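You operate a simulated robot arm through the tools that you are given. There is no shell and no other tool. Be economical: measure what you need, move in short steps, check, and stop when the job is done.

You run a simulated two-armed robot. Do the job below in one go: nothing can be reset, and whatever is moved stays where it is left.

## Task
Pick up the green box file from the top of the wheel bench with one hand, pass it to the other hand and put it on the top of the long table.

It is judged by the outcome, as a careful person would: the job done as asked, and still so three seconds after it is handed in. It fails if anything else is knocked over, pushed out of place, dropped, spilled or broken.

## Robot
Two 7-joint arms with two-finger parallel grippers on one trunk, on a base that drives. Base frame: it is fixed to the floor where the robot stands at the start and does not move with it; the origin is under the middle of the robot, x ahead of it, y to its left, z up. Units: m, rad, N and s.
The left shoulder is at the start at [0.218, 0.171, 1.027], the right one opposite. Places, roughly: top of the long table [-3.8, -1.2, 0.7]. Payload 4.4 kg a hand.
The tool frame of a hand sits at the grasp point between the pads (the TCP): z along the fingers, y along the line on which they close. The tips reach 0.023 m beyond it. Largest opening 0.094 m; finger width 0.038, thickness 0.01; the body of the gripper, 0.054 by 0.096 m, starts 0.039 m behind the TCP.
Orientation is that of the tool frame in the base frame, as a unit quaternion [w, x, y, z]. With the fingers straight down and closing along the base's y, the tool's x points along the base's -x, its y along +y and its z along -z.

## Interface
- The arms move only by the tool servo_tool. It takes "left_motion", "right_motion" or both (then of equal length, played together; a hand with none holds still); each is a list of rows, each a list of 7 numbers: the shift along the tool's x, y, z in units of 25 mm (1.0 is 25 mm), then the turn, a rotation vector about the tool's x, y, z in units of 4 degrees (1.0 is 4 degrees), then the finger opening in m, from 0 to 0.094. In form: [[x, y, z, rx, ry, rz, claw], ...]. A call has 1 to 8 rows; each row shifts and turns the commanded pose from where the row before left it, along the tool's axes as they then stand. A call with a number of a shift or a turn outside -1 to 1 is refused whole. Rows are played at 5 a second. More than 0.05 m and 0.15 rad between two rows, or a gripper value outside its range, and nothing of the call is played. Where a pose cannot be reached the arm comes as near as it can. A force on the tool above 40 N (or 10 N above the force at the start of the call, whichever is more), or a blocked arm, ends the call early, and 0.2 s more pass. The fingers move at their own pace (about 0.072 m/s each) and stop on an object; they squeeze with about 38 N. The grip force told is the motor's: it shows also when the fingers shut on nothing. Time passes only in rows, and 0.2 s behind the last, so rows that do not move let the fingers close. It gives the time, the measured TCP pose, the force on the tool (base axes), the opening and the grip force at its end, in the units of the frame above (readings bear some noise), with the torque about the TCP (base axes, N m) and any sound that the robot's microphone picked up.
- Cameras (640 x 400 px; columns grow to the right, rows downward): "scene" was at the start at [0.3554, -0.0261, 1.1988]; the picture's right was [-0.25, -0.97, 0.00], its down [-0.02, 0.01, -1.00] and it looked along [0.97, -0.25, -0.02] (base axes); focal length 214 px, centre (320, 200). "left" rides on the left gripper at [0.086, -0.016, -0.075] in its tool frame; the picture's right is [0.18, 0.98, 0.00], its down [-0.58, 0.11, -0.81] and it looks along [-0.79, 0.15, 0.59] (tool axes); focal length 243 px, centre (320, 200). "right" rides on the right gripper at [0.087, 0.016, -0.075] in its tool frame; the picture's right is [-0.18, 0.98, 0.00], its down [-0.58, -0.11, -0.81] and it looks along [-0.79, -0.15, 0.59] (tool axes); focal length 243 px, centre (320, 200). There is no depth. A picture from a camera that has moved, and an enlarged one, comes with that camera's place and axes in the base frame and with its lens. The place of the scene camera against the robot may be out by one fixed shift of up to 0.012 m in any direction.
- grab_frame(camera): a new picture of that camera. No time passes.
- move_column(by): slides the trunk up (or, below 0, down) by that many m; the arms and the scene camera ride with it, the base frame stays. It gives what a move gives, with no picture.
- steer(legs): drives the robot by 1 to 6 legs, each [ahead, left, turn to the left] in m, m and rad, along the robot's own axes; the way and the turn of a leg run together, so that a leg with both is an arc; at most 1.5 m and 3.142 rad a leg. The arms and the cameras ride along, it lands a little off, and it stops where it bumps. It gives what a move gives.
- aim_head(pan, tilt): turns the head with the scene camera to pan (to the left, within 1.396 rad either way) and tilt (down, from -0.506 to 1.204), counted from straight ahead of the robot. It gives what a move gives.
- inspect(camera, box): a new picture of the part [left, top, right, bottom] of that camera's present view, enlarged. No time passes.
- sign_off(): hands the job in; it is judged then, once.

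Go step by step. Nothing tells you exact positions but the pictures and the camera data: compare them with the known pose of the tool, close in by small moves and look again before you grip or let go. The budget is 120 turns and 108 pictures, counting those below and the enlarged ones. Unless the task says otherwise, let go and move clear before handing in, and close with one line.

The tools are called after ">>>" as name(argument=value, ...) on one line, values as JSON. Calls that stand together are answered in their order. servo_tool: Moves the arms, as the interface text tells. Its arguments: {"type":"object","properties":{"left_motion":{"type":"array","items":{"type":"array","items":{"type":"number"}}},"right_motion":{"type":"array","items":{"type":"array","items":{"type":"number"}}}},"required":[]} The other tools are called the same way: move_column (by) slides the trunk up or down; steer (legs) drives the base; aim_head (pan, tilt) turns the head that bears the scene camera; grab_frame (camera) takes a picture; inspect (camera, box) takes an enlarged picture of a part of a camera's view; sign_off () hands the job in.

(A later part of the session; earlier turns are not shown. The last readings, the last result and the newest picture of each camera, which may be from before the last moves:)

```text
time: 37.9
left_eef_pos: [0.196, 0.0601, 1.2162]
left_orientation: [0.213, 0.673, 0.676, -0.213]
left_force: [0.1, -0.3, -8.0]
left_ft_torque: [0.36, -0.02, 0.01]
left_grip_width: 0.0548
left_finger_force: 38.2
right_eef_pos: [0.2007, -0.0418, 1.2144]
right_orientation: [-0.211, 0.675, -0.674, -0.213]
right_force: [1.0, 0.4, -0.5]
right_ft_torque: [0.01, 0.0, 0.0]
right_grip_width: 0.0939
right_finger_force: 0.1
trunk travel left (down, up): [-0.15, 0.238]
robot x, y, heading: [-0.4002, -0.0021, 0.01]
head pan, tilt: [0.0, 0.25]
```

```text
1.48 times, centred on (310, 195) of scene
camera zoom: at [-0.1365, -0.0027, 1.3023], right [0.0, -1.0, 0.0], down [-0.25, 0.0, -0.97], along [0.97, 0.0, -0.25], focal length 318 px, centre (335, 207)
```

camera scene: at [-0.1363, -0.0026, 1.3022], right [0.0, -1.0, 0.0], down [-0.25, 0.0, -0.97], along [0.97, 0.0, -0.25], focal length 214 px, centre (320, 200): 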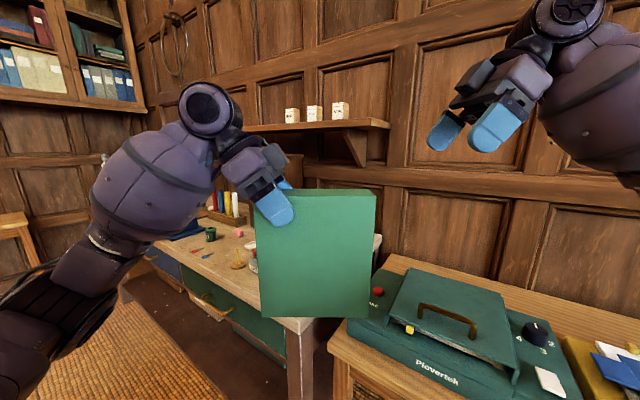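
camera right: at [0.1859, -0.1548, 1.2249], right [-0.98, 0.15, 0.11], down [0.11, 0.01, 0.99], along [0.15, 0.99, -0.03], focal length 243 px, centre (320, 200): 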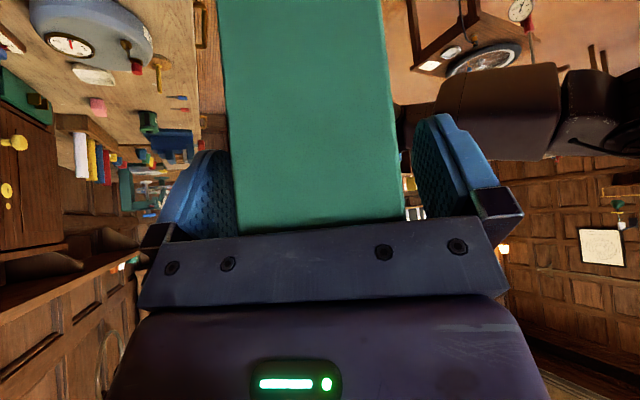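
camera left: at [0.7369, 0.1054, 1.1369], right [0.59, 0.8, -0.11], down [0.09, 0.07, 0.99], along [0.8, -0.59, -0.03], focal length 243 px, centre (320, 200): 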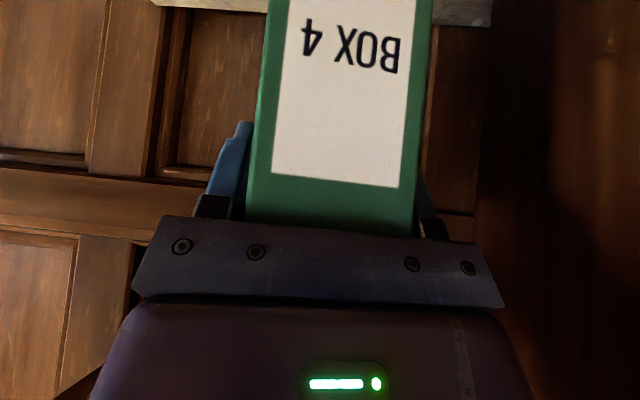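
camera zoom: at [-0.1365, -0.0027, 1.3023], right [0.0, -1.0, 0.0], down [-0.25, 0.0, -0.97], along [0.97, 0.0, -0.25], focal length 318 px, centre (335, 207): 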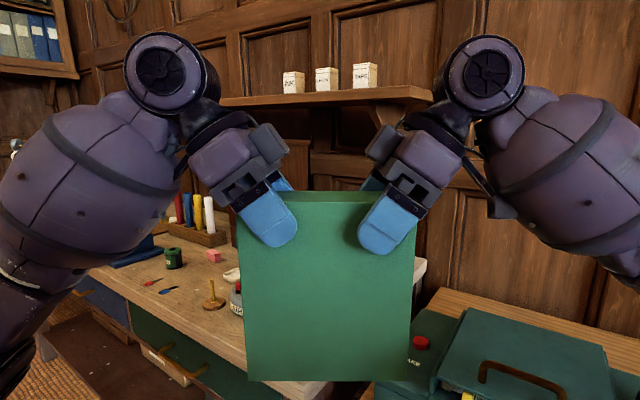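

Both hands mirror each other on the file. I nudge 4 mm to centre, then close the right fingers.

>>> servo_tool(right_motion=[[0, 0.15, 0, 0, 0, 0, 0.08], [0, 0, 0, 0, 0, 0, 0.065], [0, 0, 0, 0, 0, 0, 0.05], [0, 0, 0, 0, 0, 0, 0.03], [0, 0, 0, 0, 0, 0, 0.02], [0, 0, 0, 0, 0, 0, 0.02]])

>>> grab_frame(camera="right")

```text
time: 39.3
left_eef_pos: [0.1971, 0.0604, 1.2163]
left_orientation: [0.212, 0.674, 0.675, -0.214]
left_force: [-21.7, 0.2, -8.4]
left_ft_torque: [0.49, 0.21, -1.27]
left_grip_width: 0.0546
left_finger_force: 38.3
right_eef_pos: [0.1949, -0.0425, 1.2149]
right_orientation: [0.212, -0.674, 0.676, 0.212]
right_force: [21.3, 0.1, 1.9]
right_ft_torque: [0.05, -0.19, -0.81]
right_grip_width: 0.0549
right_finger_force: 38.1
trunk travel left (down, up): [-0.15, 0.238]
robot x, y, heading: [-0.4037, 0.0001, 0.004]
head pan, tilt: [0.0, 0.25]
```

```text
73 pictures are left
camera right: at [0.1809, -0.1547, 1.2257], right [-0.98, 0.15, 0.11], down [0.11, 0.01, 0.99], along [0.15, 0.99, -0.03], focal length 243 px, centre (320, 200)
```

right: 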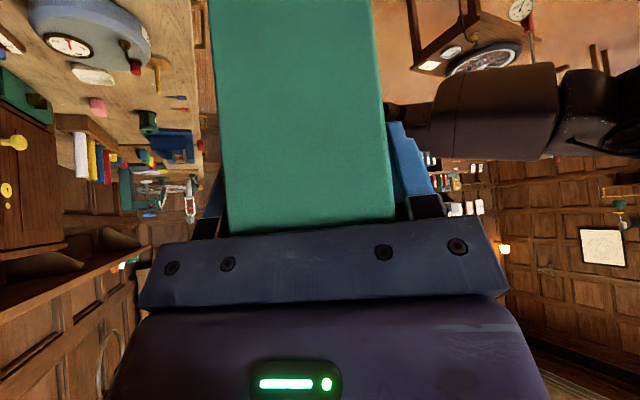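

Both grip firmly, with a 21 N sideways strain between hands; I relieve it by moving the right hand a few mm in +x.

>>> servo_tool(right_motion=[[0, -0.06, 0, 0, 0, 0, 0.02], [0, -0.06, 0, 0, 0, 0, 0.02]])

```text
time: 39.9
left_eef_pos: [0.1977, 0.0615, 1.2168]
left_orientation: [0.213, 0.672, 0.677, -0.212]
left_force: [-6.3, 1.3, -5.7]
left_ft_torque: [0.22, 0.36, -0.6]
left_grip_width: 0.055
left_finger_force: 38.5
right_eef_pos: [0.1971, -0.0421, 1.2156]
right_orientation: [-0.212, 0.675, -0.673, -0.214]
right_force: [6.4, -1.3, 0.2]
right_ft_torque: [-0.04, -0.34, -0.05]
right_grip_width: 0.055
right_finger_force: 37.6
trunk travel left (down, up): [-0.15, 0.238]
robot x, y, heading: [-0.4028, -0.0004, -0.001]
head pan, tilt: [0.0, 0.25]
```

Strain is now 6 N; another 1 mm and then I open the left hand.

>>> servo_tool(right_motion=[[0, -0.05, 0, 0, 0, 0, 0.02], [0, 0, 0, 0, 0, 0, 0.02]])

>>> servo_tool(left_motion=[[0, 0, 0, 0, 0, 0, 0.06], [0, 0, 0, 0, 0, 0, 0.075], [0, 0, 0, 0, 0, 0, 0.09], [0, 0, 0, 0, 0, 0, 0.094]])

>>> inspect(camera="scene", box=[180, 60, 440, 330])

>>> grab_frame(camera="left")

```text
time: 40.5
left_eef_pos: [0.1979, 0.0619, 1.2166]
left_orientation: [0.213, 0.672, 0.677, -0.213]
left_force: [7.1, -2.3, -5.5]
left_ft_torque: [0.35, 0.08, 0.33]
left_grip_width: 0.0551
left_finger_force: 37.9
right_eef_pos: [0.1988, -0.041, 1.2163]
right_orientation: [-0.211, 0.677, -0.672, -0.214]
right_force: [-6.3, 2.8, -0.5]
right_ft_torque: [-0.17, -0.1, 0.42]
right_grip_width: 0.0547
right_finger_force: 37.9
trunk travel left (down, up): [-0.15, 0.238]
robot x, y, heading: [-0.4, 0.0016, 0.008]
head pan, tilt: [0.0, 0.25]
```

```text
time: 41.5
left_eef_pos: [0.1974, 0.061, 1.2165]
left_orientation: [0.213, 0.673, 0.675, -0.213]
left_force: [-0.1, 1.0, -0.2]
left_ft_torque: [0.0, 0.04, 0.02]
left_grip_width: 0.0941
left_finger_force: 0.0
right_eef_pos: [0.1989, -0.0422, 1.2159]
right_orientation: [-0.212, 0.675, -0.673, -0.213]
right_force: [-0.9, 0.3, 1.1]
right_ft_torque: [-0.38, -0.03, -0.02]
right_grip_width: 0.0546
right_finger_force: 38.0
trunk travel left (down, up): [-0.15, 0.238]
robot x, y, heading: [-0.403, 0.0005, -0.002]
head pan, tilt: [0.0, 0.25]
```

```text
1.48 times, centred on (310, 195) of scene
camera zoom: at [-0.137, -0.0028, 1.3024], right [0.0, -1.0, 0.0], down [-0.25, 0.0, -0.97], along [0.97, 0.0, -0.25], focal length 318 px, centre (335, 207)
```

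zoom: 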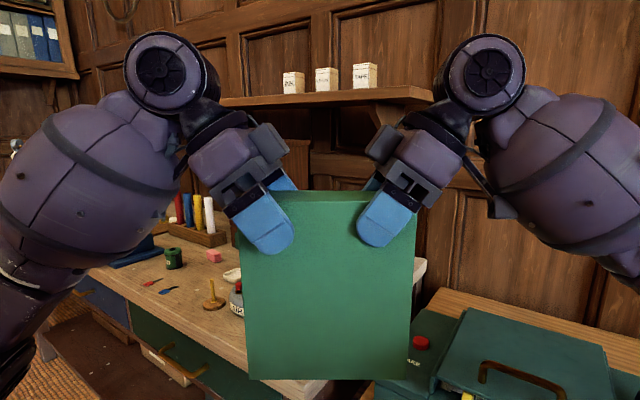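

```text
71 pictures are left
camera left: at [0.1816, 0.1747, 1.227], right [0.98, 0.15, -0.11], down [0.11, -0.01, 0.99], along [0.15, -0.99, -0.03], focal length 243 px, centre (320, 200)
```

left: 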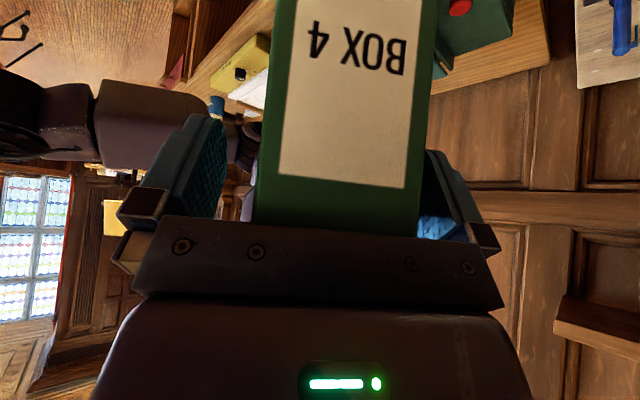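

The right hand carries the file alone. Retracting the left hand along its own axis.

>>> servo_tool(left_motion=[[0, 0, -0.5, 0, 0, 0, 0.094], [0, 0, -0.9, 0, 0, 0, 0.094], [0, 0, -1, 0, 0, 0, 0.094], [0, 0, -1, 0, 0, 0, 0.094], [0.5, 0, -1, 0, 0, 0, 0.094], [1, 0, -0.8, 0, 0, 0, 0.094], [1, 0, -0.8, 0, 0, 0, 0.094], [1, 0, -0.8, 0, 0, 0, 0.094]])

>>> grab_frame(camera="scene")

```text
time: 43.3
left_eef_pos: [0.1977, 0.2333, 1.3039]
left_orientation: [0.213, 0.673, 0.676, -0.212]
left_force: [0.4, 0.5, -0.4]
left_ft_torque: [0.0, 0.0, 0.01]
left_grip_width: 0.094
left_finger_force: 0.0
right_eef_pos: [0.1986, -0.041, 1.2171]
right_orientation: [-0.212, 0.675, -0.673, -0.214]
right_force: [0.0, 0.7, 0.5]
right_ft_torque: [-0.36, -0.01, -0.02]
right_grip_width: 0.0548
right_finger_force: 38.5
trunk travel left (down, up): [-0.15, 0.238]
robot x, y, heading: [-0.3996, 0.0025, 0.003]
head pan, tilt: [0.0, 0.25]
```

```text
70 pictures are left
camera scene: at [-0.1373, -0.0018, 1.3026], right [0.0, -1.0, 0.0], down [-0.25, 0.0, -0.97], along [0.97, 0.0, -0.25], focal length 214 px, centre (320, 200)
```

scene: 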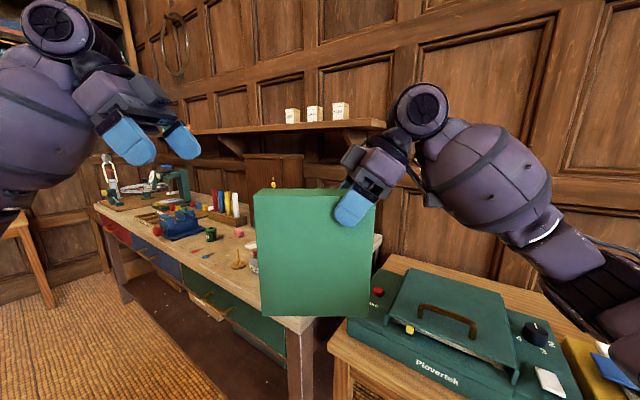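

The right hand now holds the file alone. I turn right in place toward the long table and look ahead.

>>> steer(legs=[[0, 0, -1.4]])

>>> aim_head(pan=-1.0, tilt=0.3)

>>> grab_frame(camera="scene")

```text
time: 47.2
left_eef_pos: [-0.0831, -0.5595, 1.3046]
left_orientation: [0.022, 0.951, 0.074, -0.3]
left_force: [0.4, 0.6, -0.1]
left_ft_torque: [0.0, 0.03, 0.0]
left_grip_width: 0.0941
left_finger_force: 0.0
right_eef_pos: [-0.3531, -0.6018, 1.2163]
right_orientation: [0.3, -0.073, 0.951, 0.024]
right_force: [-0.4, 0.0, 0.6]
right_ft_torque: [-0.04, 0.33, 0.06]
right_grip_width: 0.0549
right_finger_force: 38.0
trunk travel left (down, up): [-0.15, 0.238]
robot x, y, heading: [-0.4057, -0.0045, -1.413]
head pan, tilt: [0.0, 0.25]
```

```text
time: 48.5
left_eef_pos: [-0.0838, -0.5576, 1.3046]
left_orientation: [0.023, 0.951, 0.075, -0.3]
left_force: [-0.2, 0.1, -0.4]
left_ft_torque: [0.03, 0.0, 0.03]
left_grip_width: 0.094
left_finger_force: 0.0
right_eef_pos: [-0.3535, -0.6006, 1.2142]
right_orientation: [0.299, -0.073, 0.951, 0.024]
right_force: [1.0, 0.5, 0.6]
right_ft_torque: [-0.09, 0.39, -0.01]
right_grip_width: 0.0546
right_finger_force: 38.0
trunk travel left (down, up): [-0.15, 0.238]
robot x, y, heading: [-0.4012, -0.0069, -1.417]
head pan, tilt: [-1.0, 0.3]
```

```text
69 pictures are left
camera scene: at [-0.4513, -0.2419, 1.2977], right [-0.66, 0.75, 0.0], down [0.22, 0.2, -0.96], along [-0.71, -0.63, -0.3], focal length 214 px, centre (320, 200)
```

scene: 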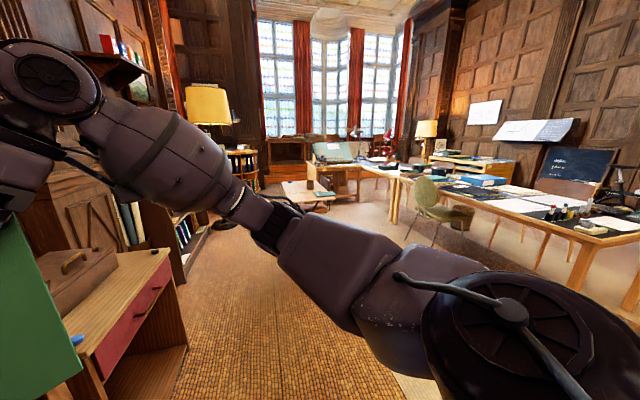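

I can see the long table ahead-right. Turning further to face it.

>>> steer(legs=[[0, 0, -1.3]])

>>> aim_head(pan=0.0, tilt=0.2)

>>> grab_frame(camera="scene")

>>> aim_head(pan=0.5, tilt=0.2)

>>> grab_frame(camera="scene")

```text
time: 52.1
left_eef_pos: [-0.8692, -0.4421, 1.3049]
left_orientation: [-0.168, 0.792, -0.531, -0.249]
left_force: [0.5, -0.2, -0.2]
left_ft_torque: [0.0, 0.0, 0.01]
left_grip_width: 0.0939
left_finger_force: 0.0
right_eef_pos: [-0.9756, -0.1885, 1.2151]
right_orientation: [0.25, 0.531, 0.792, -0.166]
right_force: [0.2, 0.9, -0.7]
right_ft_torque: [0.31, 0.13, 0.0]
right_grip_width: 0.0549
right_finger_force: 38.3
trunk travel left (down, up): [-0.15, 0.238]
robot x, y, heading: [-0.4037, 0.0004, -2.748]
head pan, tilt: [-1.0, 0.3]
```

```text
time: 53.4
left_eef_pos: [-0.8699, -0.4405, 1.3051]
left_orientation: [-0.168, 0.792, -0.531, -0.249]
left_force: [-0.2, -0.5, 0.3]
left_ft_torque: [-0.01, 0.03, -0.04]
left_grip_width: 0.0938
left_finger_force: 0.0
right_eef_pos: [-0.9747, -0.1881, 1.2148]
right_orientation: [0.25, 0.531, 0.792, -0.166]
right_force: [0.4, -0.1, -0.3]
right_ft_torque: [0.36, 0.17, -0.02]
right_grip_width: 0.0547
right_finger_force: 38.4
trunk travel left (down, up): [-0.15, 0.238]
robot x, y, heading: [-0.4026, -0.0001, -2.753]
head pan, tilt: [0.0, 0.201]
```

```text
68 pictures are left
camera scene: at [-0.6603, -0.1066, 1.307], right [-0.38, 0.93, 0.0], down [0.18, 0.08, -0.98], along [-0.91, -0.37, -0.2], focal length 214 px, centre (320, 200)
```

scene: 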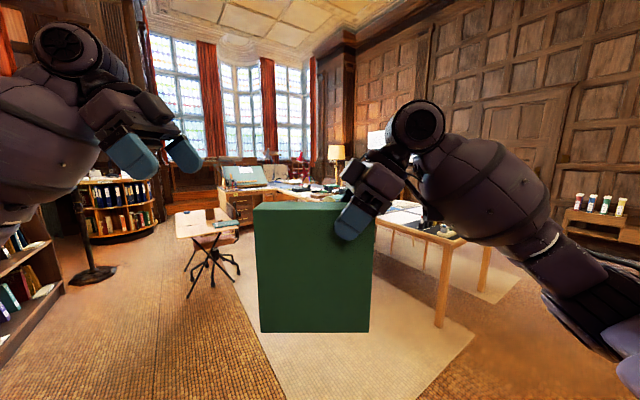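

```text
time: 54.4
left_eef_pos: [-0.8706, -0.4407, 1.3051]
left_orientation: [-0.169, 0.792, -0.531, -0.25]
left_force: [0.0, -0.6, -0.3]
left_ft_torque: [0.02, 0.0, 0.02]
left_grip_width: 0.0942
left_finger_force: 0.0
right_eef_pos: [-0.975, -0.1894, 1.2153]
right_orientation: [0.251, 0.532, 0.792, -0.167]
right_force: [-0.7, 0.1, -0.3]
right_ft_torque: [0.32, 0.12, -0.01]
right_grip_width: 0.0552
right_finger_force: 37.8
trunk travel left (down, up): [-0.15, 0.238]
robot x, y, heading: [-0.405, -0.0005, -2.755]
head pan, tilt: [0.499, 0.201]
```

```text
67 pictures are left
camera scene: at [-0.6329, -0.1436, 1.307], right [-0.78, 0.63, 0.0], down [0.13, 0.15, -0.98], along [-0.62, -0.76, -0.2], focal length 214 px, centre (320, 200)
```

scene: 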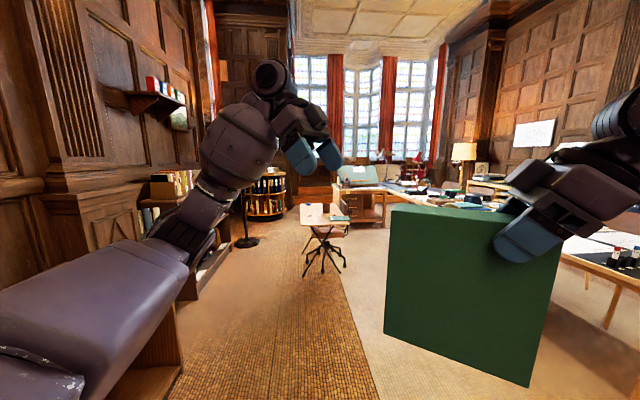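

The table's near end seems around (-2.4, 0.3), running away diagonally; path straight ahead is clear for now. Driving 0.7 m forward, then looking right.

>>> steer(legs=[[0.7, 0, 0]])

>>> aim_head(pan=-0.1, tilt=0.1)

>>> move_column(by=0.23)

>>> grab_frame(camera="scene")

>>> aim_head(pan=-0.7, tilt=0.4)

>>> grab_frame(camera="scene")

```text
time: 58.2
left_eef_pos: [-1.5307, -0.6956, 1.3038]
left_orientation: [-0.17, 0.789, -0.536, -0.248]
left_force: [0.1, 0.2, -0.6]
left_ft_torque: [0.01, 0.01, 0.01]
left_grip_width: 0.0941
left_finger_force: 0.0
right_eef_pos: [-1.6318, -0.443, 1.2152]
right_orientation: [0.249, 0.537, 0.788, -0.168]
right_force: [0.5, 0.3, 0.7]
right_ft_torque: [0.35, 0.13, 0.03]
right_grip_width: 0.0553
right_finger_force: 38.4
trunk travel left (down, up): [-0.15, 0.238]
robot x, y, heading: [-1.0555, -0.2626, -2.767]
head pan, tilt: [0.499, 0.201]
```

```text
time: 59.2
left_eef_pos: [-1.5306, -0.697, 1.3047]
left_orientation: [-0.17, 0.789, -0.536, -0.247]
left_force: [-0.2, -0.6, 0.0]
left_ft_torque: [-0.01, 0.02, 0.0]
left_grip_width: 0.0942
left_finger_force: 0.0
right_eef_pos: [-1.6304, -0.4439, 1.2147]
right_orientation: [0.249, 0.537, 0.788, -0.168]
right_force: [-0.2, -0.2, 0.5]
right_ft_torque: [0.38, 0.17, -0.03]
right_grip_width: 0.0548
right_finger_force: 37.3
trunk travel left (down, up): [-0.15, 0.238]
robot x, y, heading: [-1.0536, -0.2637, -2.763]
head pan, tilt: [-0.099, 0.099]
```

```text
time: 61.6
left_eef_pos: [-1.5305, -0.698, 1.5342]
left_orientation: [-0.169, 0.789, -0.536, -0.248]
left_force: [0.1, -0.2, 0.1]
left_ft_torque: [0.0, 0.0, -0.03]
left_grip_width: 0.0941
left_finger_force: 0.0
right_eef_pos: [-1.6309, -0.4427, 1.4453]
right_orientation: [0.249, 0.537, 0.789, -0.167]
right_force: [0.2, -1.1, -7.6]
right_ft_torque: [0.33, 0.13, 0.02]
right_grip_width: 0.0549
right_finger_force: 37.6
trunk travel left (down, up): [-0.38, 0.008]
robot x, y, heading: [-1.0538, -0.2674, -2.764]
head pan, tilt: [-0.099, 0.099]
```

```text
66 pictures are left
camera scene: at [-1.2048, -0.3125, 1.5605], right [-0.27, 0.96, 0.0], down [0.1, 0.03, -0.99], along [-0.96, -0.27, -0.1], focal length 214 px, centre (320, 200)
```

scene: 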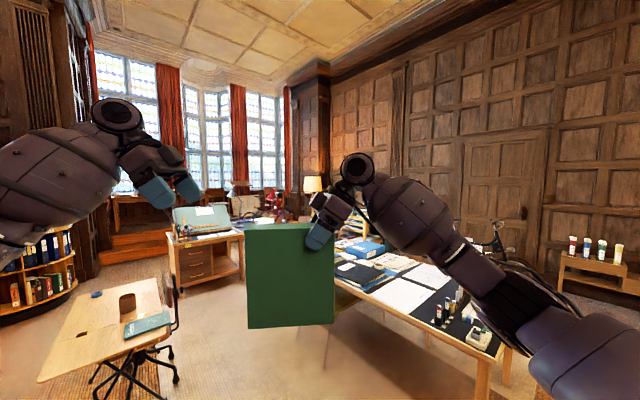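

```text
time: 62.6
left_eef_pos: [-1.5301, -0.6962, 1.5359]
left_orientation: [-0.169, 0.789, -0.535, -0.249]
left_force: [-0.1, 0.1, -0.6]
left_ft_torque: [0.0, -0.01, 0.01]
left_grip_width: 0.0938
left_finger_force: 0.0
right_eef_pos: [-1.6298, -0.4439, 1.4447]
right_orientation: [0.25, 0.537, 0.788, -0.168]
right_force: [0.1, 0.6, -7.4]
right_ft_torque: [0.37, 0.13, -0.01]
right_grip_width: 0.055
right_finger_force: 38.2
trunk travel left (down, up): [-0.38, 0.008]
robot x, y, heading: [-1.0561, -0.2659, -2.766]
head pan, tilt: [-0.7, 0.4]
```

```text
65 pictures are left
camera scene: at [-1.204, -0.2579, 1.5327], right [0.32, 0.95, 0.0], down [0.37, -0.12, -0.92], along [-0.87, 0.29, -0.39], focal length 214 px, centre (320, 200)
```

scene: 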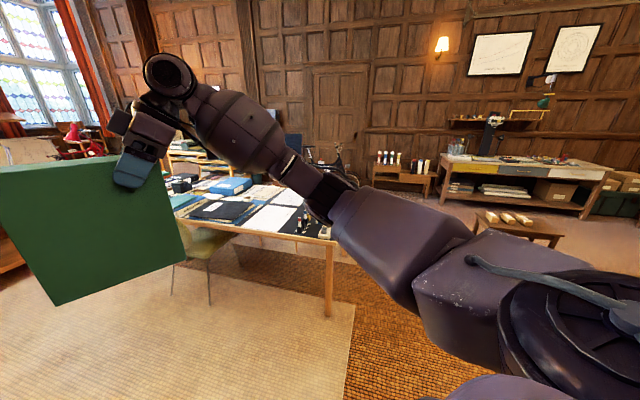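

The near corner of the table is about (-2.33, 0.22), with its long edge running to (-3, -0.72) past a green chair. I zoom in on the table top for free space.

>>> inspect(camera="scene", box=[150, 120, 390, 270])

>>> aim_head(pan=-0.1, tilt=0.4)

>>> inspect(camera="scene", box=[300, 100, 540, 300])

```text
2.67 times, centred on (270, 195) of scene
camera zoom: at [-1.204, -0.2579, 1.5327], right [0.32, 0.95, 0.0], down [0.37, -0.12, -0.92], along [-0.87, 0.29, -0.39], focal length 572 px, centre (453, 213)
```

zoom: 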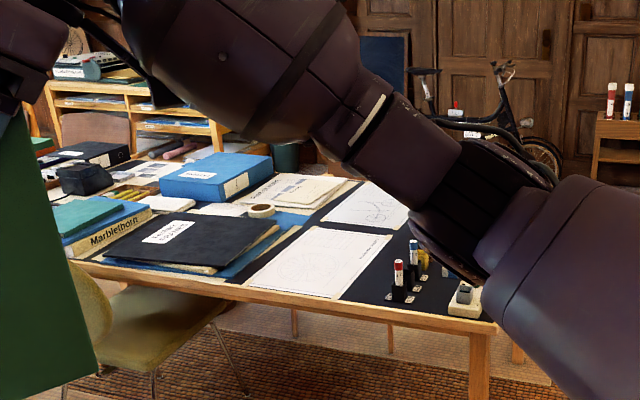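

```text
time: 63.6
left_eef_pos: [-1.5307, -0.6964, 1.5363]
left_orientation: [-0.169, 0.789, -0.536, -0.248]
left_force: [0.0, -0.1, 0.4]
left_ft_torque: [0.01, 0.0, 0.01]
left_grip_width: 0.0941
left_finger_force: 0.0
right_eef_pos: [-1.6317, -0.4431, 1.4451]
right_orientation: [0.249, 0.537, 0.788, -0.168]
right_force: [-0.1, -0.6, -7.0]
right_ft_torque: [0.34, 0.12, 0.02]
right_grip_width: 0.055
right_finger_force: 37.8
trunk travel left (down, up): [-0.38, 0.008]
robot x, y, heading: [-1.0566, -0.2649, -2.758]
head pan, tilt: [-0.099, 0.4]
```

```text
2.00 times, centred on (420, 200) of scene
camera zoom: at [-1.2054, -0.3125, 1.5326], right [-0.27, 0.96, 0.0], down [0.37, 0.11, -0.92], along [-0.89, -0.25, -0.39], focal length 429 px, centre (120, 200)
```

zoom: 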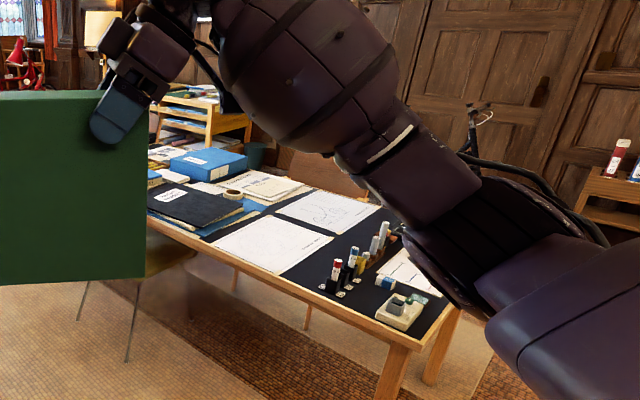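

Drawings and mat fill the near part. I lower both hands relative to the camera to free the view along the rest of the table.

>>> servo_tool(left_motion=[[0.638, 0, 0.911, 0, 0, 0, 0.094], [0.638, 0, 0.911, 0, 0, 0, 0.094], [0.638, 0, 0.911, 0, 0, 0, 0.094], [0.638, 0, 0.911, 0, 0, 0, 0.094], [0.638, 0, 0.911, 0, 0, 0, 0.094], [0.638, 0, 0.911, 0, 0, 0, 0.094], [0.638, 0, 0.911, 0, 0, 0, 0.094], [0.638, 0, 0.911, 0, 0, 0, 0.094]], right_motion=[[0.638, 0, 0.911, 0, 0, 0, 0.02], [0.638, 0, 0.911, 0, 0, 0, 0.02], [0.638, 0, 0.911, 0, 0, 0, 0.02], [0.638, 0, 0.911, 0, 0, 0, 0.02], [0.638, 0, 0.911, 0, 0, 0, 0.02], [0.638, 0, 0.911, 0, 0, 0, 0.02], [0.638, 0, 0.911, 0, 0, 0, 0.02], [0.638, 0, 0.911, 0, 0, 0, 0.02]])

>>> aim_head(pan=-0.1, tilt=0.25)

>>> grab_frame(camera="scene")

>>> inspect(camera="scene", box=[200, 100, 460, 260])

```text
time: 65.4
left_eef_pos: [-1.5297, -0.6952, 1.3137]
left_orientation: [-0.169, 0.788, -0.537, -0.248]
left_force: [0.0, -0.1, 0.6]
left_ft_torque: [-0.02, 0.01, -0.01]
left_grip_width: 0.0939
left_finger_force: 0.0
right_eef_pos: [-1.6295, -0.4396, 1.2215]
right_orientation: [0.249, 0.537, 0.788, -0.169]
right_force: [0.1, 0.1, -7.3]
right_ft_torque: [0.34, 0.12, 0.01]
right_grip_width: 0.055
right_finger_force: 37.4
trunk travel left (down, up): [-0.38, 0.008]
robot x, y, heading: [-1.0576, -0.2611, -2.769]
head pan, tilt: [-0.099, 0.4]
```

```text
time: 66.1
left_eef_pos: [-1.5308, -0.6954, 1.3135]
left_orientation: [-0.17, 0.789, -0.536, -0.248]
left_force: [-0.5, -0.2, -1.1]
left_ft_torque: [0.01, 0.01, -0.01]
left_grip_width: 0.0937
left_finger_force: 0.1
right_eef_pos: [-1.6294, -0.4405, 1.2226]
right_orientation: [0.249, 0.537, 0.788, -0.168]
right_force: [0.3, -0.5, -8.0]
right_ft_torque: [0.35, 0.13, 0.01]
right_grip_width: 0.0551
right_finger_force: 38.1
trunk travel left (down, up): [-0.38, 0.008]
robot x, y, heading: [-1.0524, -0.2648, -2.766]
head pan, tilt: [-0.099, 0.25]
```

```text
62 pictures are left
camera scene: at [-1.206, -0.3127, 1.5466], right [-0.27, 0.96, 0.0], down [0.24, 0.07, -0.97], along [-0.93, -0.26, -0.25], focal length 214 px, centre (320, 200)
```

scene: 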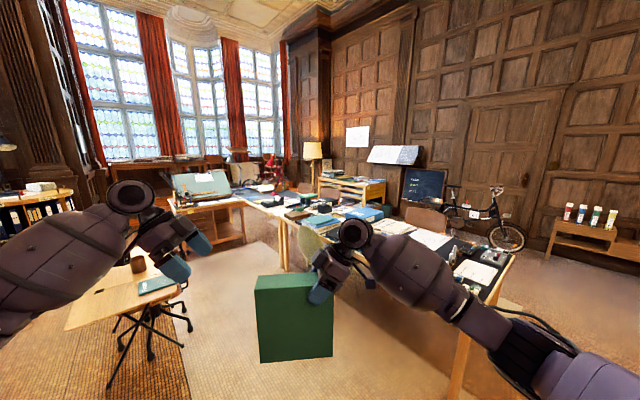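

```text
2.46 times, centred on (330, 180) of scene
camera zoom: at [-1.206, -0.3127, 1.5466], right [-0.27, 0.96, 0.0], down [0.24, 0.07, -0.97], along [-0.93, -0.26, -0.25], focal length 528 px, centre (295, 249)
```

zoom: 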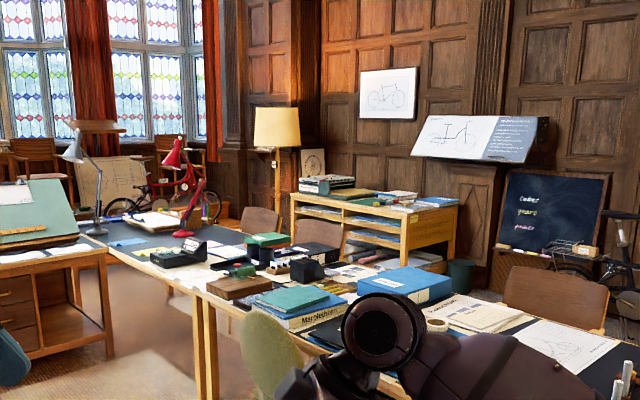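

The long table spans roughly (-2.33, 0.22) to about (-4.5, -3), with a green chair and a tablet chair crowding the middle. I turn to square up with its near long edge and sidestep, keeping a standoff, to look for a free spot.

>>> steer(legs=[[0, 0, -0.95], [0.2, 0.65, 0]])

>>> aim_head(pan=0.0, tilt=0.45)

>>> grab_frame(camera="scene")

>>> aim_head(pan=0.5, tilt=0.35)

>>> grab_frame(camera="scene")

```text
time: 74.6
left_eef_pos: [-2.1916, -0.6134, 1.3132]
left_orientation: [0.261, -0.474, 0.827, 0.149]
left_force: [-0.5, -0.3, -0.3]
left_ft_torque: [0.01, 0.01, -0.01]
left_grip_width: 0.094
left_finger_force: 0.1
right_eef_pos: [-2.0528, -0.3764, 1.2223]
right_orientation: [0.151, 0.828, 0.474, -0.259]
right_force: [0.6, -0.1, -8.3]
right_ft_torque: [0.34, -0.22, 0.04]
right_grip_width: 0.0553
right_finger_force: 37.8
trunk travel left (down, up): [-0.38, 0.008]
robot x, y, heading: [-1.5546, -0.7176, 2.607]
head pan, tilt: [-0.099, 0.25]
```

```text
time: 75.4
left_eef_pos: [-2.1915, -0.6133, 1.312]
left_orientation: [0.261, -0.474, 0.828, 0.149]
left_force: [0.2, 0.0, -0.1]
left_ft_torque: [0.02, -0.03, -0.01]
left_grip_width: 0.0942
left_finger_force: 0.1
right_eef_pos: [-2.0523, -0.3767, 1.2219]
right_orientation: [0.15, 0.828, 0.474, -0.26]
right_force: [-0.3, 0.3, -7.0]
right_ft_torque: [0.33, -0.24, -0.03]
right_grip_width: 0.0552
right_finger_force: 38.2
trunk travel left (down, up): [-0.38, 0.008]
robot x, y, heading: [-1.5544, -0.7202, 2.612]
head pan, tilt: [0.0, 0.45]
```

```text
60 pictures are left
camera scene: at [-1.6945, -0.6465, 1.528], right [0.51, 0.86, 0.0], down [0.38, -0.22, -0.9], along [-0.78, 0.46, -0.43], focal length 214 px, centre (320, 200)
```

scene: 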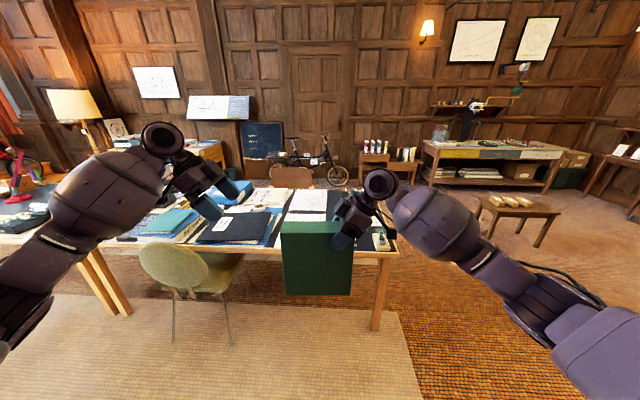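

```text
time: 76.3
left_eef_pos: [-2.1917, -0.6126, 1.3137]
left_orientation: [0.261, -0.474, 0.827, 0.149]
left_force: [-0.2, 0.1, 0.7]
left_ft_torque: [0.0, 0.01, -0.02]
left_grip_width: 0.0939
left_finger_force: 0.1
right_eef_pos: [-2.052, -0.377, 1.2214]
right_orientation: [0.15, 0.828, 0.473, -0.26]
right_force: [-0.3, -0.3, -8.1]
right_ft_torque: [0.35, -0.19, -0.01]
right_grip_width: 0.0546
right_finger_force: 38.4
trunk travel left (down, up): [-0.38, 0.008]
robot x, y, heading: [-1.558, -0.7236, 2.612]
head pan, tilt: [0.499, 0.351]
```

```text
59 pictures are left
camera scene: at [-1.7083, -0.6901, 1.5372], right [0.03, 1.0, 0.0], down [0.34, -0.01, -0.94], along [-0.94, 0.03, -0.34], focal length 214 px, centre (320, 200)
```

scene: 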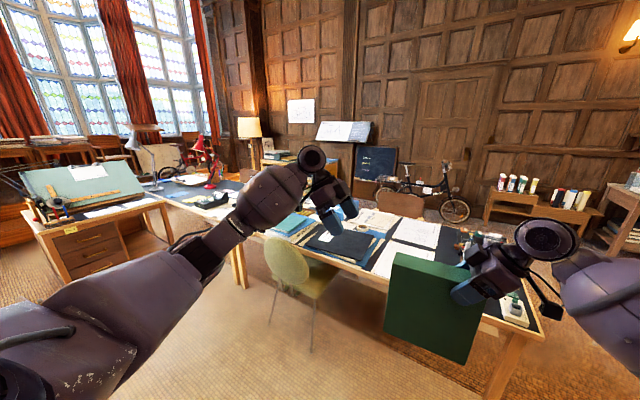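

The left arm blocks the view of the middle part. I lower it and look left again.

>>> servo_tool(left_motion=[[0.638, 0, 0.911, 0, 0, 0, 0.094], [0.638, 0, 0.911, 0, 0, 0, 0.094], [0.638, 0, 0.911, 0, 0, 0, 0.094], [0.638, 0, 0.911, 0, 0, 0, 0.094], [0.638, 0, 0.911, 0, 0, 0, 0.094], [0.638, 0, 0.911, 0, 0, 0, 0.094], [0.638, 0, 0.911, 0, 0, 0, 0.094], [0.638, 0, 0.911, 0, 0, 0, 0.094]])

>>> aim_head(pan=0.6, tilt=0.35)

>>> grab_frame(camera="scene")

>>> inspect(camera="scene", box=[140, 150, 380, 300])

```text
time: 78.1
left_eef_pos: [-2.1911, -0.6151, 1.0909]
left_orientation: [0.261, -0.474, 0.827, 0.15]
left_force: [-0.2, 0.9, 0.0]
left_ft_torque: [-0.03, 0.06, -0.03]
left_grip_width: 0.0938
left_finger_force: 0.1
right_eef_pos: [-2.0522, -0.3768, 1.2213]
right_orientation: [0.15, 0.828, 0.473, -0.26]
right_force: [0.2, 0.4, -7.2]
right_ft_torque: [0.31, -0.18, -0.01]
right_grip_width: 0.0552
right_finger_force: 38.1
trunk travel left (down, up): [-0.38, 0.008]
robot x, y, heading: [-1.5604, -0.7182, 2.615]
head pan, tilt: [0.499, 0.351]
```

```text
time: 78.8
left_eef_pos: [-2.1904, -0.6156, 1.0918]
left_orientation: [0.261, -0.474, 0.828, 0.149]
left_force: [0.3, -0.1, 0.5]
left_ft_torque: [0.01, -0.01, 0.0]
left_grip_width: 0.0939
left_finger_force: 0.0
right_eef_pos: [-2.0524, -0.3782, 1.2217]
right_orientation: [0.151, 0.828, 0.474, -0.26]
right_force: [0.3, -0.7, -6.8]
right_ft_torque: [0.32, -0.13, -0.02]
right_grip_width: 0.0547
right_finger_force: 38.2
trunk travel left (down, up): [-0.38, 0.008]
robot x, y, heading: [-1.5602, -0.719, 2.611]
head pan, tilt: [0.6, 0.351]
```

```text
58 pictures are left
camera scene: at [-1.7081, -0.6996, 1.5372], right [-0.07, 1.0, 0.0], down [0.34, 0.02, -0.94], along [-0.94, -0.07, -0.34], focal length 214 px, centre (320, 200)
```

scene: 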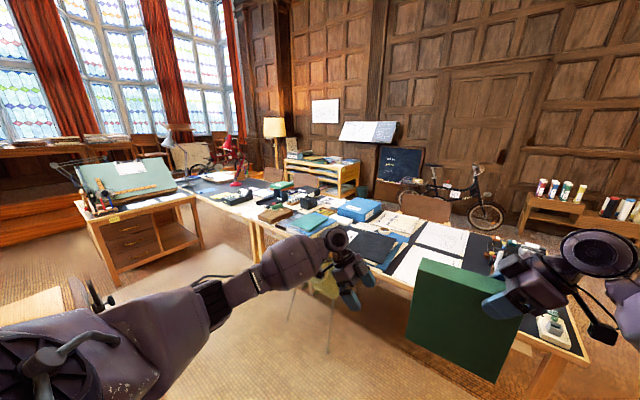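

```text
2.67 times, centred on (260, 225) of scene
camera zoom: at [-1.7081, -0.6996, 1.5372], right [-0.07, 1.0, 0.0], down [0.34, 0.02, -0.94], along [-0.94, -0.07, -0.34], focal length 572 px, centre (480, 133)
```

zoom: 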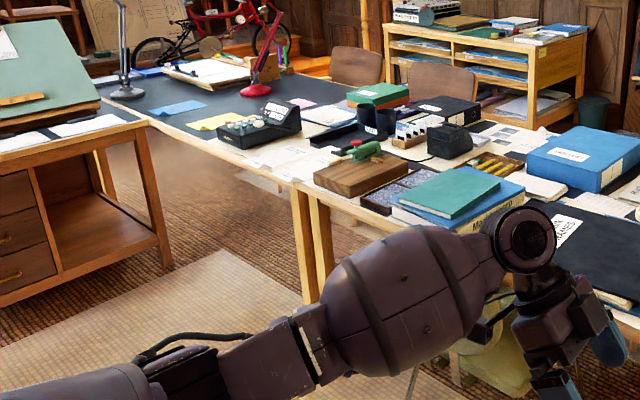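

Other parts are covered or inaccessible; the near end has a dark mat strip between a drawing sheet and some bottles. I go closer to inspect it from above.

>>> steer(legs=[[0.2, -0.1, 0]])

>>> aim_head(pan=-0.2, tilt=0.7)

>>> grab_frame(camera="scene")

>>> grab_frame(camera="right")

>>> grab_frame(camera="left")

```text
time: 80.5
left_eef_pos: [-2.3109, -0.4304, 1.091]
left_orientation: [0.261, -0.476, 0.827, 0.149]
left_force: [-0.7, -0.1, -0.2]
left_ft_torque: [-0.01, 0.01, 0.01]
left_grip_width: 0.0939
left_finger_force: 0.0
right_eef_pos: [-2.1725, -0.1909, 1.2222]
right_orientation: [0.151, 0.828, 0.474, -0.259]
right_force: [-1.1, -0.1, -7.7]
right_ft_torque: [0.33, -0.22, -0.02]
right_grip_width: 0.0547
right_finger_force: 38.1
trunk travel left (down, up): [-0.38, 0.008]
robot x, y, heading: [-1.6769, -0.5363, 2.613]
head pan, tilt: [0.6, 0.351]
```

```text
time: 81.6
left_eef_pos: [-2.3108, -0.4299, 1.091]
left_orientation: [0.261, -0.476, 0.827, 0.149]
left_force: [1.5, 0.2, -0.6]
left_ft_torque: [-0.03, 0.03, 0.03]
left_grip_width: 0.0938
left_finger_force: 0.1
right_eef_pos: [-2.1729, -0.1917, 1.2219]
right_orientation: [0.151, 0.827, 0.475, -0.259]
right_force: [-1.1, 0.1, -7.7]
right_ft_torque: [0.34, -0.23, 0.03]
right_grip_width: 0.055
right_finger_force: 38.2
trunk travel left (down, up): [-0.38, 0.008]
robot x, y, heading: [-1.6784, -0.531, 2.614]
head pan, tilt: [-0.201, 0.7]
```

```text
56 pictures are left
camera scene: at [-1.7981, -0.4506, 1.5058], right [0.67, 0.75, 0.0], down [0.48, -0.43, -0.76], along [-0.57, 0.51, -0.64], focal length 214 px, centre (320, 200)
```

scene: 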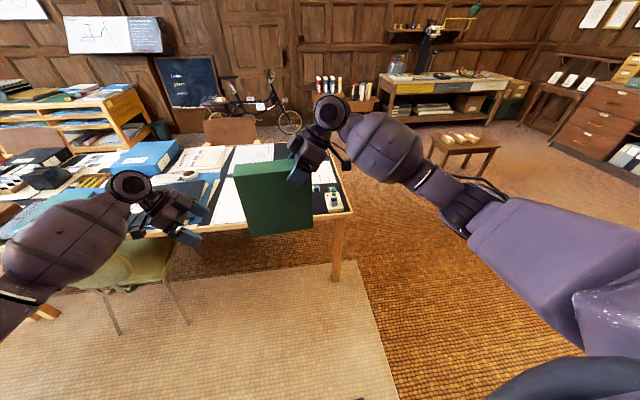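

```text
55 pictures are left
camera right: at [-2.1005, -0.1011, 1.2324], right [0.77, -0.62, 0.11], down [-0.1, 0.04, 0.99], along [-0.63, -0.78, -0.03], focal length 243 px, centre (320, 200)
```

right: 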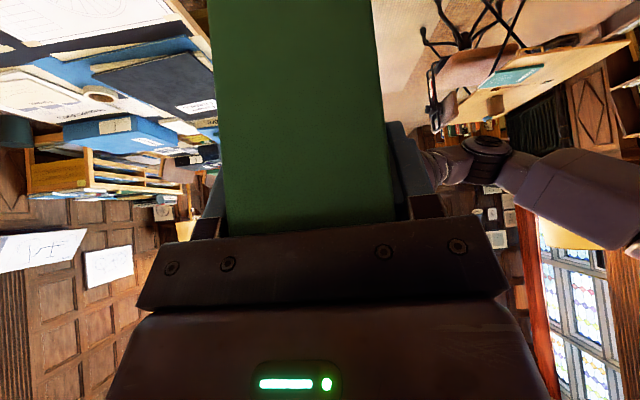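

```text
54 pictures are left
camera left: at [-2.3524, -0.5359, 1.1017], right [-0.93, 0.36, -0.11], down [-0.09, 0.07, 0.99], along [0.37, 0.93, -0.03], focal length 243 px, centre (320, 200)
```

left: 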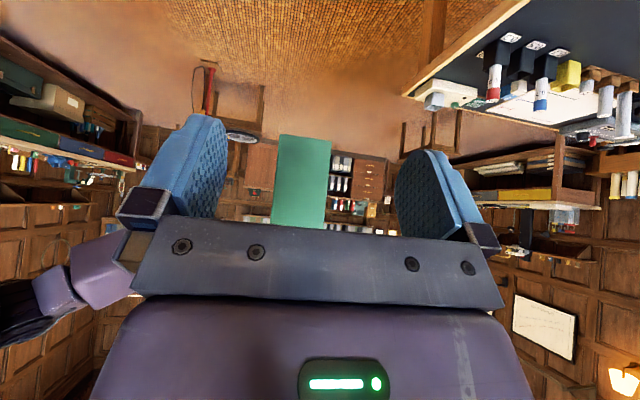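

Zooming on the near end, past the file.

>>> inspect(camera="scene", box=[150, 125, 360, 255])

>>> inspect(camera="left", box=[380, 0, 640, 160])

```text
3.05 times, centred on (255, 190) of scene
camera zoom: at [-1.7981, -0.4506, 1.5058], right [0.67, 0.75, 0.0], down [0.48, -0.43, -0.76], along [-0.57, 0.51, -0.64], focal length 654 px, centre (518, 230)
```

zoom: 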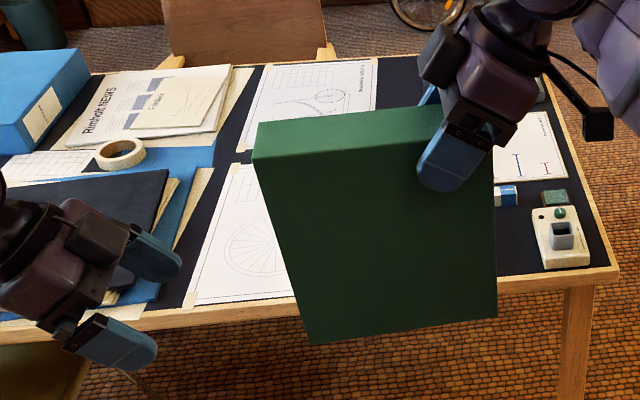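

```text
2.46 times, centred on (510, 80) of left
camera zoom: at [-2.3524, -0.5359, 1.1017], right [-0.93, 0.36, -0.11], down [-0.09, 0.07, 0.99], along [0.37, 0.93, -0.03], focal length 597 px, centre (-148, 495)
```

zoom: 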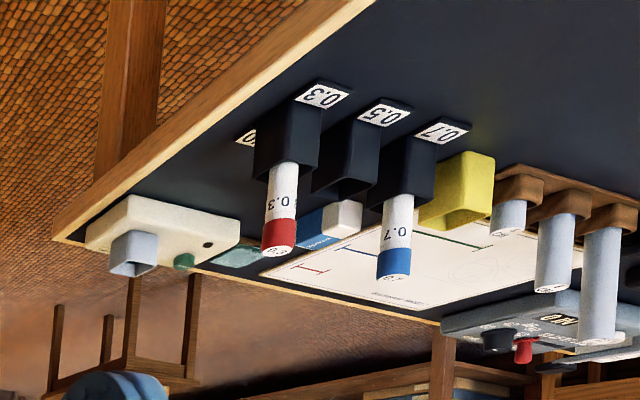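

There is a free band of black mat between the drawings and the row of pen holders, wide enough for the file set edge-on (its length perpendicular to the table edge). I turn the file 90° so its length points forward.

>>> servo_tool(right_motion=[[0, 0, 0, 0.561, 0, 0.801, 0.02], [0, 0, 0, 0.561, 0, 0.801, 0.02], [0, 0, 0, 0.561, 0, 0.801, 0.02], [0, 0, 0, 0.561, 0, 0.801, 0.02], [0, 0, 0, 0.561, 0, 0.801, 0.02], [0, 0, 0, 0.561, 0, 0.801, 0.02], [0, 0, 0, 0.561, 0, 0.801, 0.02], [0, 0, 0, 0.561, 0, 0.801, 0.02]])

>>> servo_tool(right_motion=[[0, 0, 0, 0.561, 0, 0.801, 0.02], [0, 0, 0, 0.561, 0, 0.801, 0.02], [0, 0, 0, 0.561, 0, 0.801, 0.02], [0, 0, 0, 0.561, 0, 0.801, 0.02], [0, 0, 0, 0.561, 0, 0.801, 0.02], [0, 0, 0, 0.561, 0, 0.801, 0.02], [0, 0, 0, 0.561, 0, 0.801, 0.02], [0, 0, 0, 0.561, 0, 0.801, 0.02]])

>>> servo_tool(right_motion=[[0, 0, 0, 0.561, 0, 0.801, 0.02], [0, 0, 0, 0.561, 0, 0.801, 0.02], [0, 0, 0, 0.561, 0, 0.801, 0.02], [0, 0, 0, 0.561, 0, 0.801, 0.02], [0, 0, 0, 0.561, 0, 0.801, 0.02], [0, 0, 0, 0.561, 0, 0.801, 0.02], [0, 0, 0, 0.561, 0, 0.801, 0.02]])

>>> inspect(camera="scene", box=[150, 125, 390, 275])

>>> grab_frame(camera="left")

```text
time: 83.4
left_eef_pos: [-2.3106, -0.4316, 1.0909]
left_orientation: [0.261, -0.476, 0.827, 0.15]
left_force: [0.0, 0.0, 0.3]
left_ft_torque: [-0.01, 0.03, 0.0]
left_grip_width: 0.094
left_finger_force: 0.2
right_eef_pos: [-2.1731, -0.1922, 1.2227]
right_orientation: [0.074, 0.925, 0.234, -0.29]
right_force: [0.0, 0.5, -7.4]
right_ft_torque: [0.15, -0.31, 0.01]
right_grip_width: 0.0549
right_finger_force: 37.8
trunk travel left (down, up): [-0.38, 0.008]
robot x, y, heading: [-1.678, -0.5343, 2.612]
head pan, tilt: [-0.201, 0.7]
```

```text
time: 85.2
left_eef_pos: [-2.3104, -0.4305, 1.0911]
left_orientation: [0.261, -0.476, 0.827, 0.149]
left_force: [0.9, 0.4, 0.2]
left_ft_torque: [0.03, 0.0, 0.01]
left_grip_width: 0.0941
left_finger_force: 0.1
right_eef_pos: [-2.1727, -0.191, 1.2215]
right_orientation: [-0.006, 0.954, -0.023, -0.3]
right_force: [-0.4, -1.0, -7.1]
right_ft_torque: [-0.01, -0.37, 0.0]
right_grip_width: 0.055
right_finger_force: 38.3
trunk travel left (down, up): [-0.38, 0.008]
robot x, y, heading: [-1.6783, -0.5325, 2.618]
head pan, tilt: [-0.201, 0.7]
```

```text
time: 86.8
left_eef_pos: [-2.3112, -0.4294, 1.091]
left_orientation: [0.262, -0.475, 0.827, 0.15]
left_force: [0.2, 0.4, 0.0]
left_ft_torque: [0.02, 0.01, -0.02]
left_grip_width: 0.0941
left_finger_force: 0.0
right_eef_pos: [-2.1735, -0.1929, 1.2228]
right_orientation: [-0.078, 0.921, -0.248, -0.289]
right_force: [-0.4, 0.2, -7.3]
right_ft_torque: [-0.19, -0.33, 0.01]
right_grip_width: 0.0549
right_finger_force: 37.5
trunk travel left (down, up): [-0.38, 0.008]
robot x, y, heading: [-1.6802, -0.537, 2.611]
head pan, tilt: [-0.201, 0.7]
```

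```text
2.67 times, centred on (270, 200) of scene
camera zoom: at [-1.7983, -0.4507, 1.5058], right [0.67, 0.75, 0.0], down [0.48, -0.43, -0.76], along [-0.57, 0.51, -0.64], focal length 572 px, centre (453, 200)
```

zoom: 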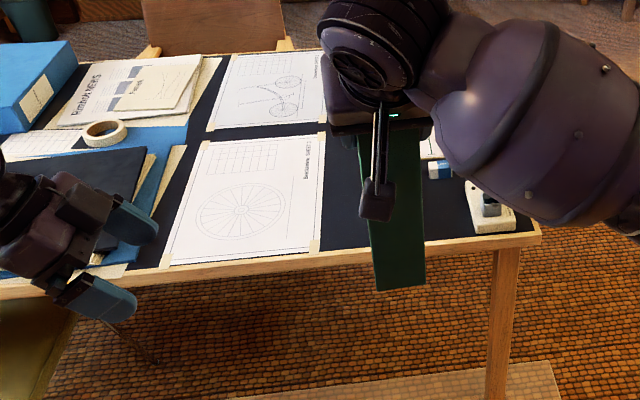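

```text
50 pictures are left
camera left: at [-2.3525, -0.536, 1.1016], right [-0.93, 0.36, -0.11], down [-0.09, 0.07, 0.99], along [0.37, 0.93, -0.03], focal length 243 px, centre (320, 200)
```

left: 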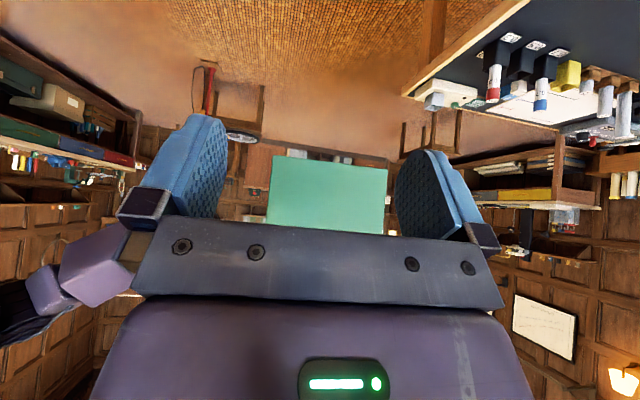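

The free mat band is about 0.14 m wide, centred near (-2.62, 0.0), table top z≈0.73. I align heading with the sheet edges, and drive closer with the file still high.

>>> steer(legs=[[0, 0, -0.065], [0.2, 0.128, 0]])

>>> aim_head(pan=0.0, tilt=0.75)

>>> grab_frame(camera="scene")

>>> grab_frame(camera="left")

>>> grab_frame(camera="right")

```text
time: 89.0
left_eef_pos: [-2.5422, -0.3777, 1.0911]
left_orientation: [0.266, -0.446, 0.843, 0.14]
left_force: [0.2, 0.4, -1.0]
left_ft_torque: [0.0, 0.0, 0.0]
left_grip_width: 0.0941
left_finger_force: 0.1
right_eef_pos: [-2.3882, -0.1513, 1.2219]
right_orientation: [-0.088, 0.913, -0.279, -0.285]
right_force: [-0.4, 0.7, -7.5]
right_ft_torque: [-0.21, -0.29, 0.0]
right_grip_width: 0.0551
right_finger_force: 37.7
trunk travel left (down, up): [-0.38, 0.008]
robot x, y, heading: [-1.919, -0.5235, 2.543]
head pan, tilt: [-0.201, 0.7]
```

```text
time: 89.8
left_eef_pos: [-2.5407, -0.3766, 1.0915]
left_orientation: [0.266, -0.446, 0.843, 0.14]
left_force: [-0.3, 0.7, 0.4]
left_ft_torque: [0.01, 0.0, -0.01]
left_grip_width: 0.0942
left_finger_force: 0.1
right_eef_pos: [-2.3867, -0.15, 1.2216]
right_orientation: [-0.088, 0.913, -0.279, -0.285]
right_force: [0.1, 0.2, -7.4]
right_ft_torque: [-0.19, -0.32, 0.02]
right_grip_width: 0.055
right_finger_force: 38.5
trunk travel left (down, up): [-0.38, 0.008]
robot x, y, heading: [-1.9149, -0.5223, 2.541]
head pan, tilt: [0.0, 0.75]
```

```text
49 pictures are left
camera scene: at [-2.0398, -0.4482, 1.5016], right [0.56, 0.83, 0.0], down [0.56, -0.38, -0.73], along [-0.6, 0.41, -0.68], focal length 214 px, centre (320, 200)
```

scene: 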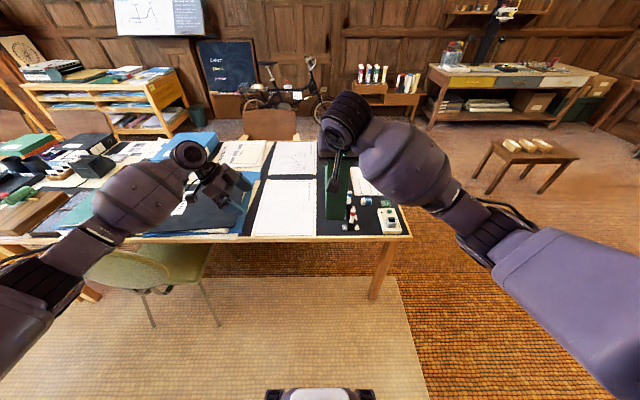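

```text
48 pictures are left
camera left: at [-2.5898, -0.4798, 1.1018], right [-0.9, 0.43, -0.11], down [-0.08, 0.07, 0.99], along [0.43, 0.9, -0.03], focal length 243 px, centre (320, 200)
```

left: 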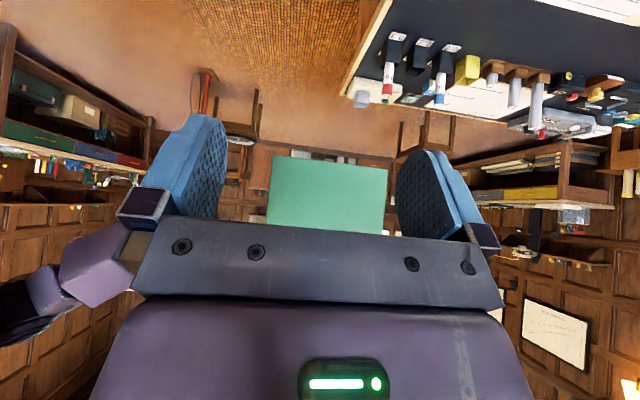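

```text
47 pictures are left
camera right: at [-2.3009, -0.226, 1.2328], right [-0.68, -0.73, 0.1], down [0.05, 0.1, 0.99], along [-0.74, 0.68, -0.03], focal length 243 px, centre (320, 200)
```

right: 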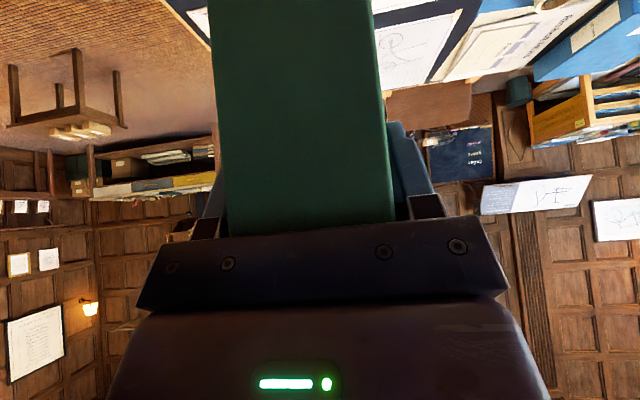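

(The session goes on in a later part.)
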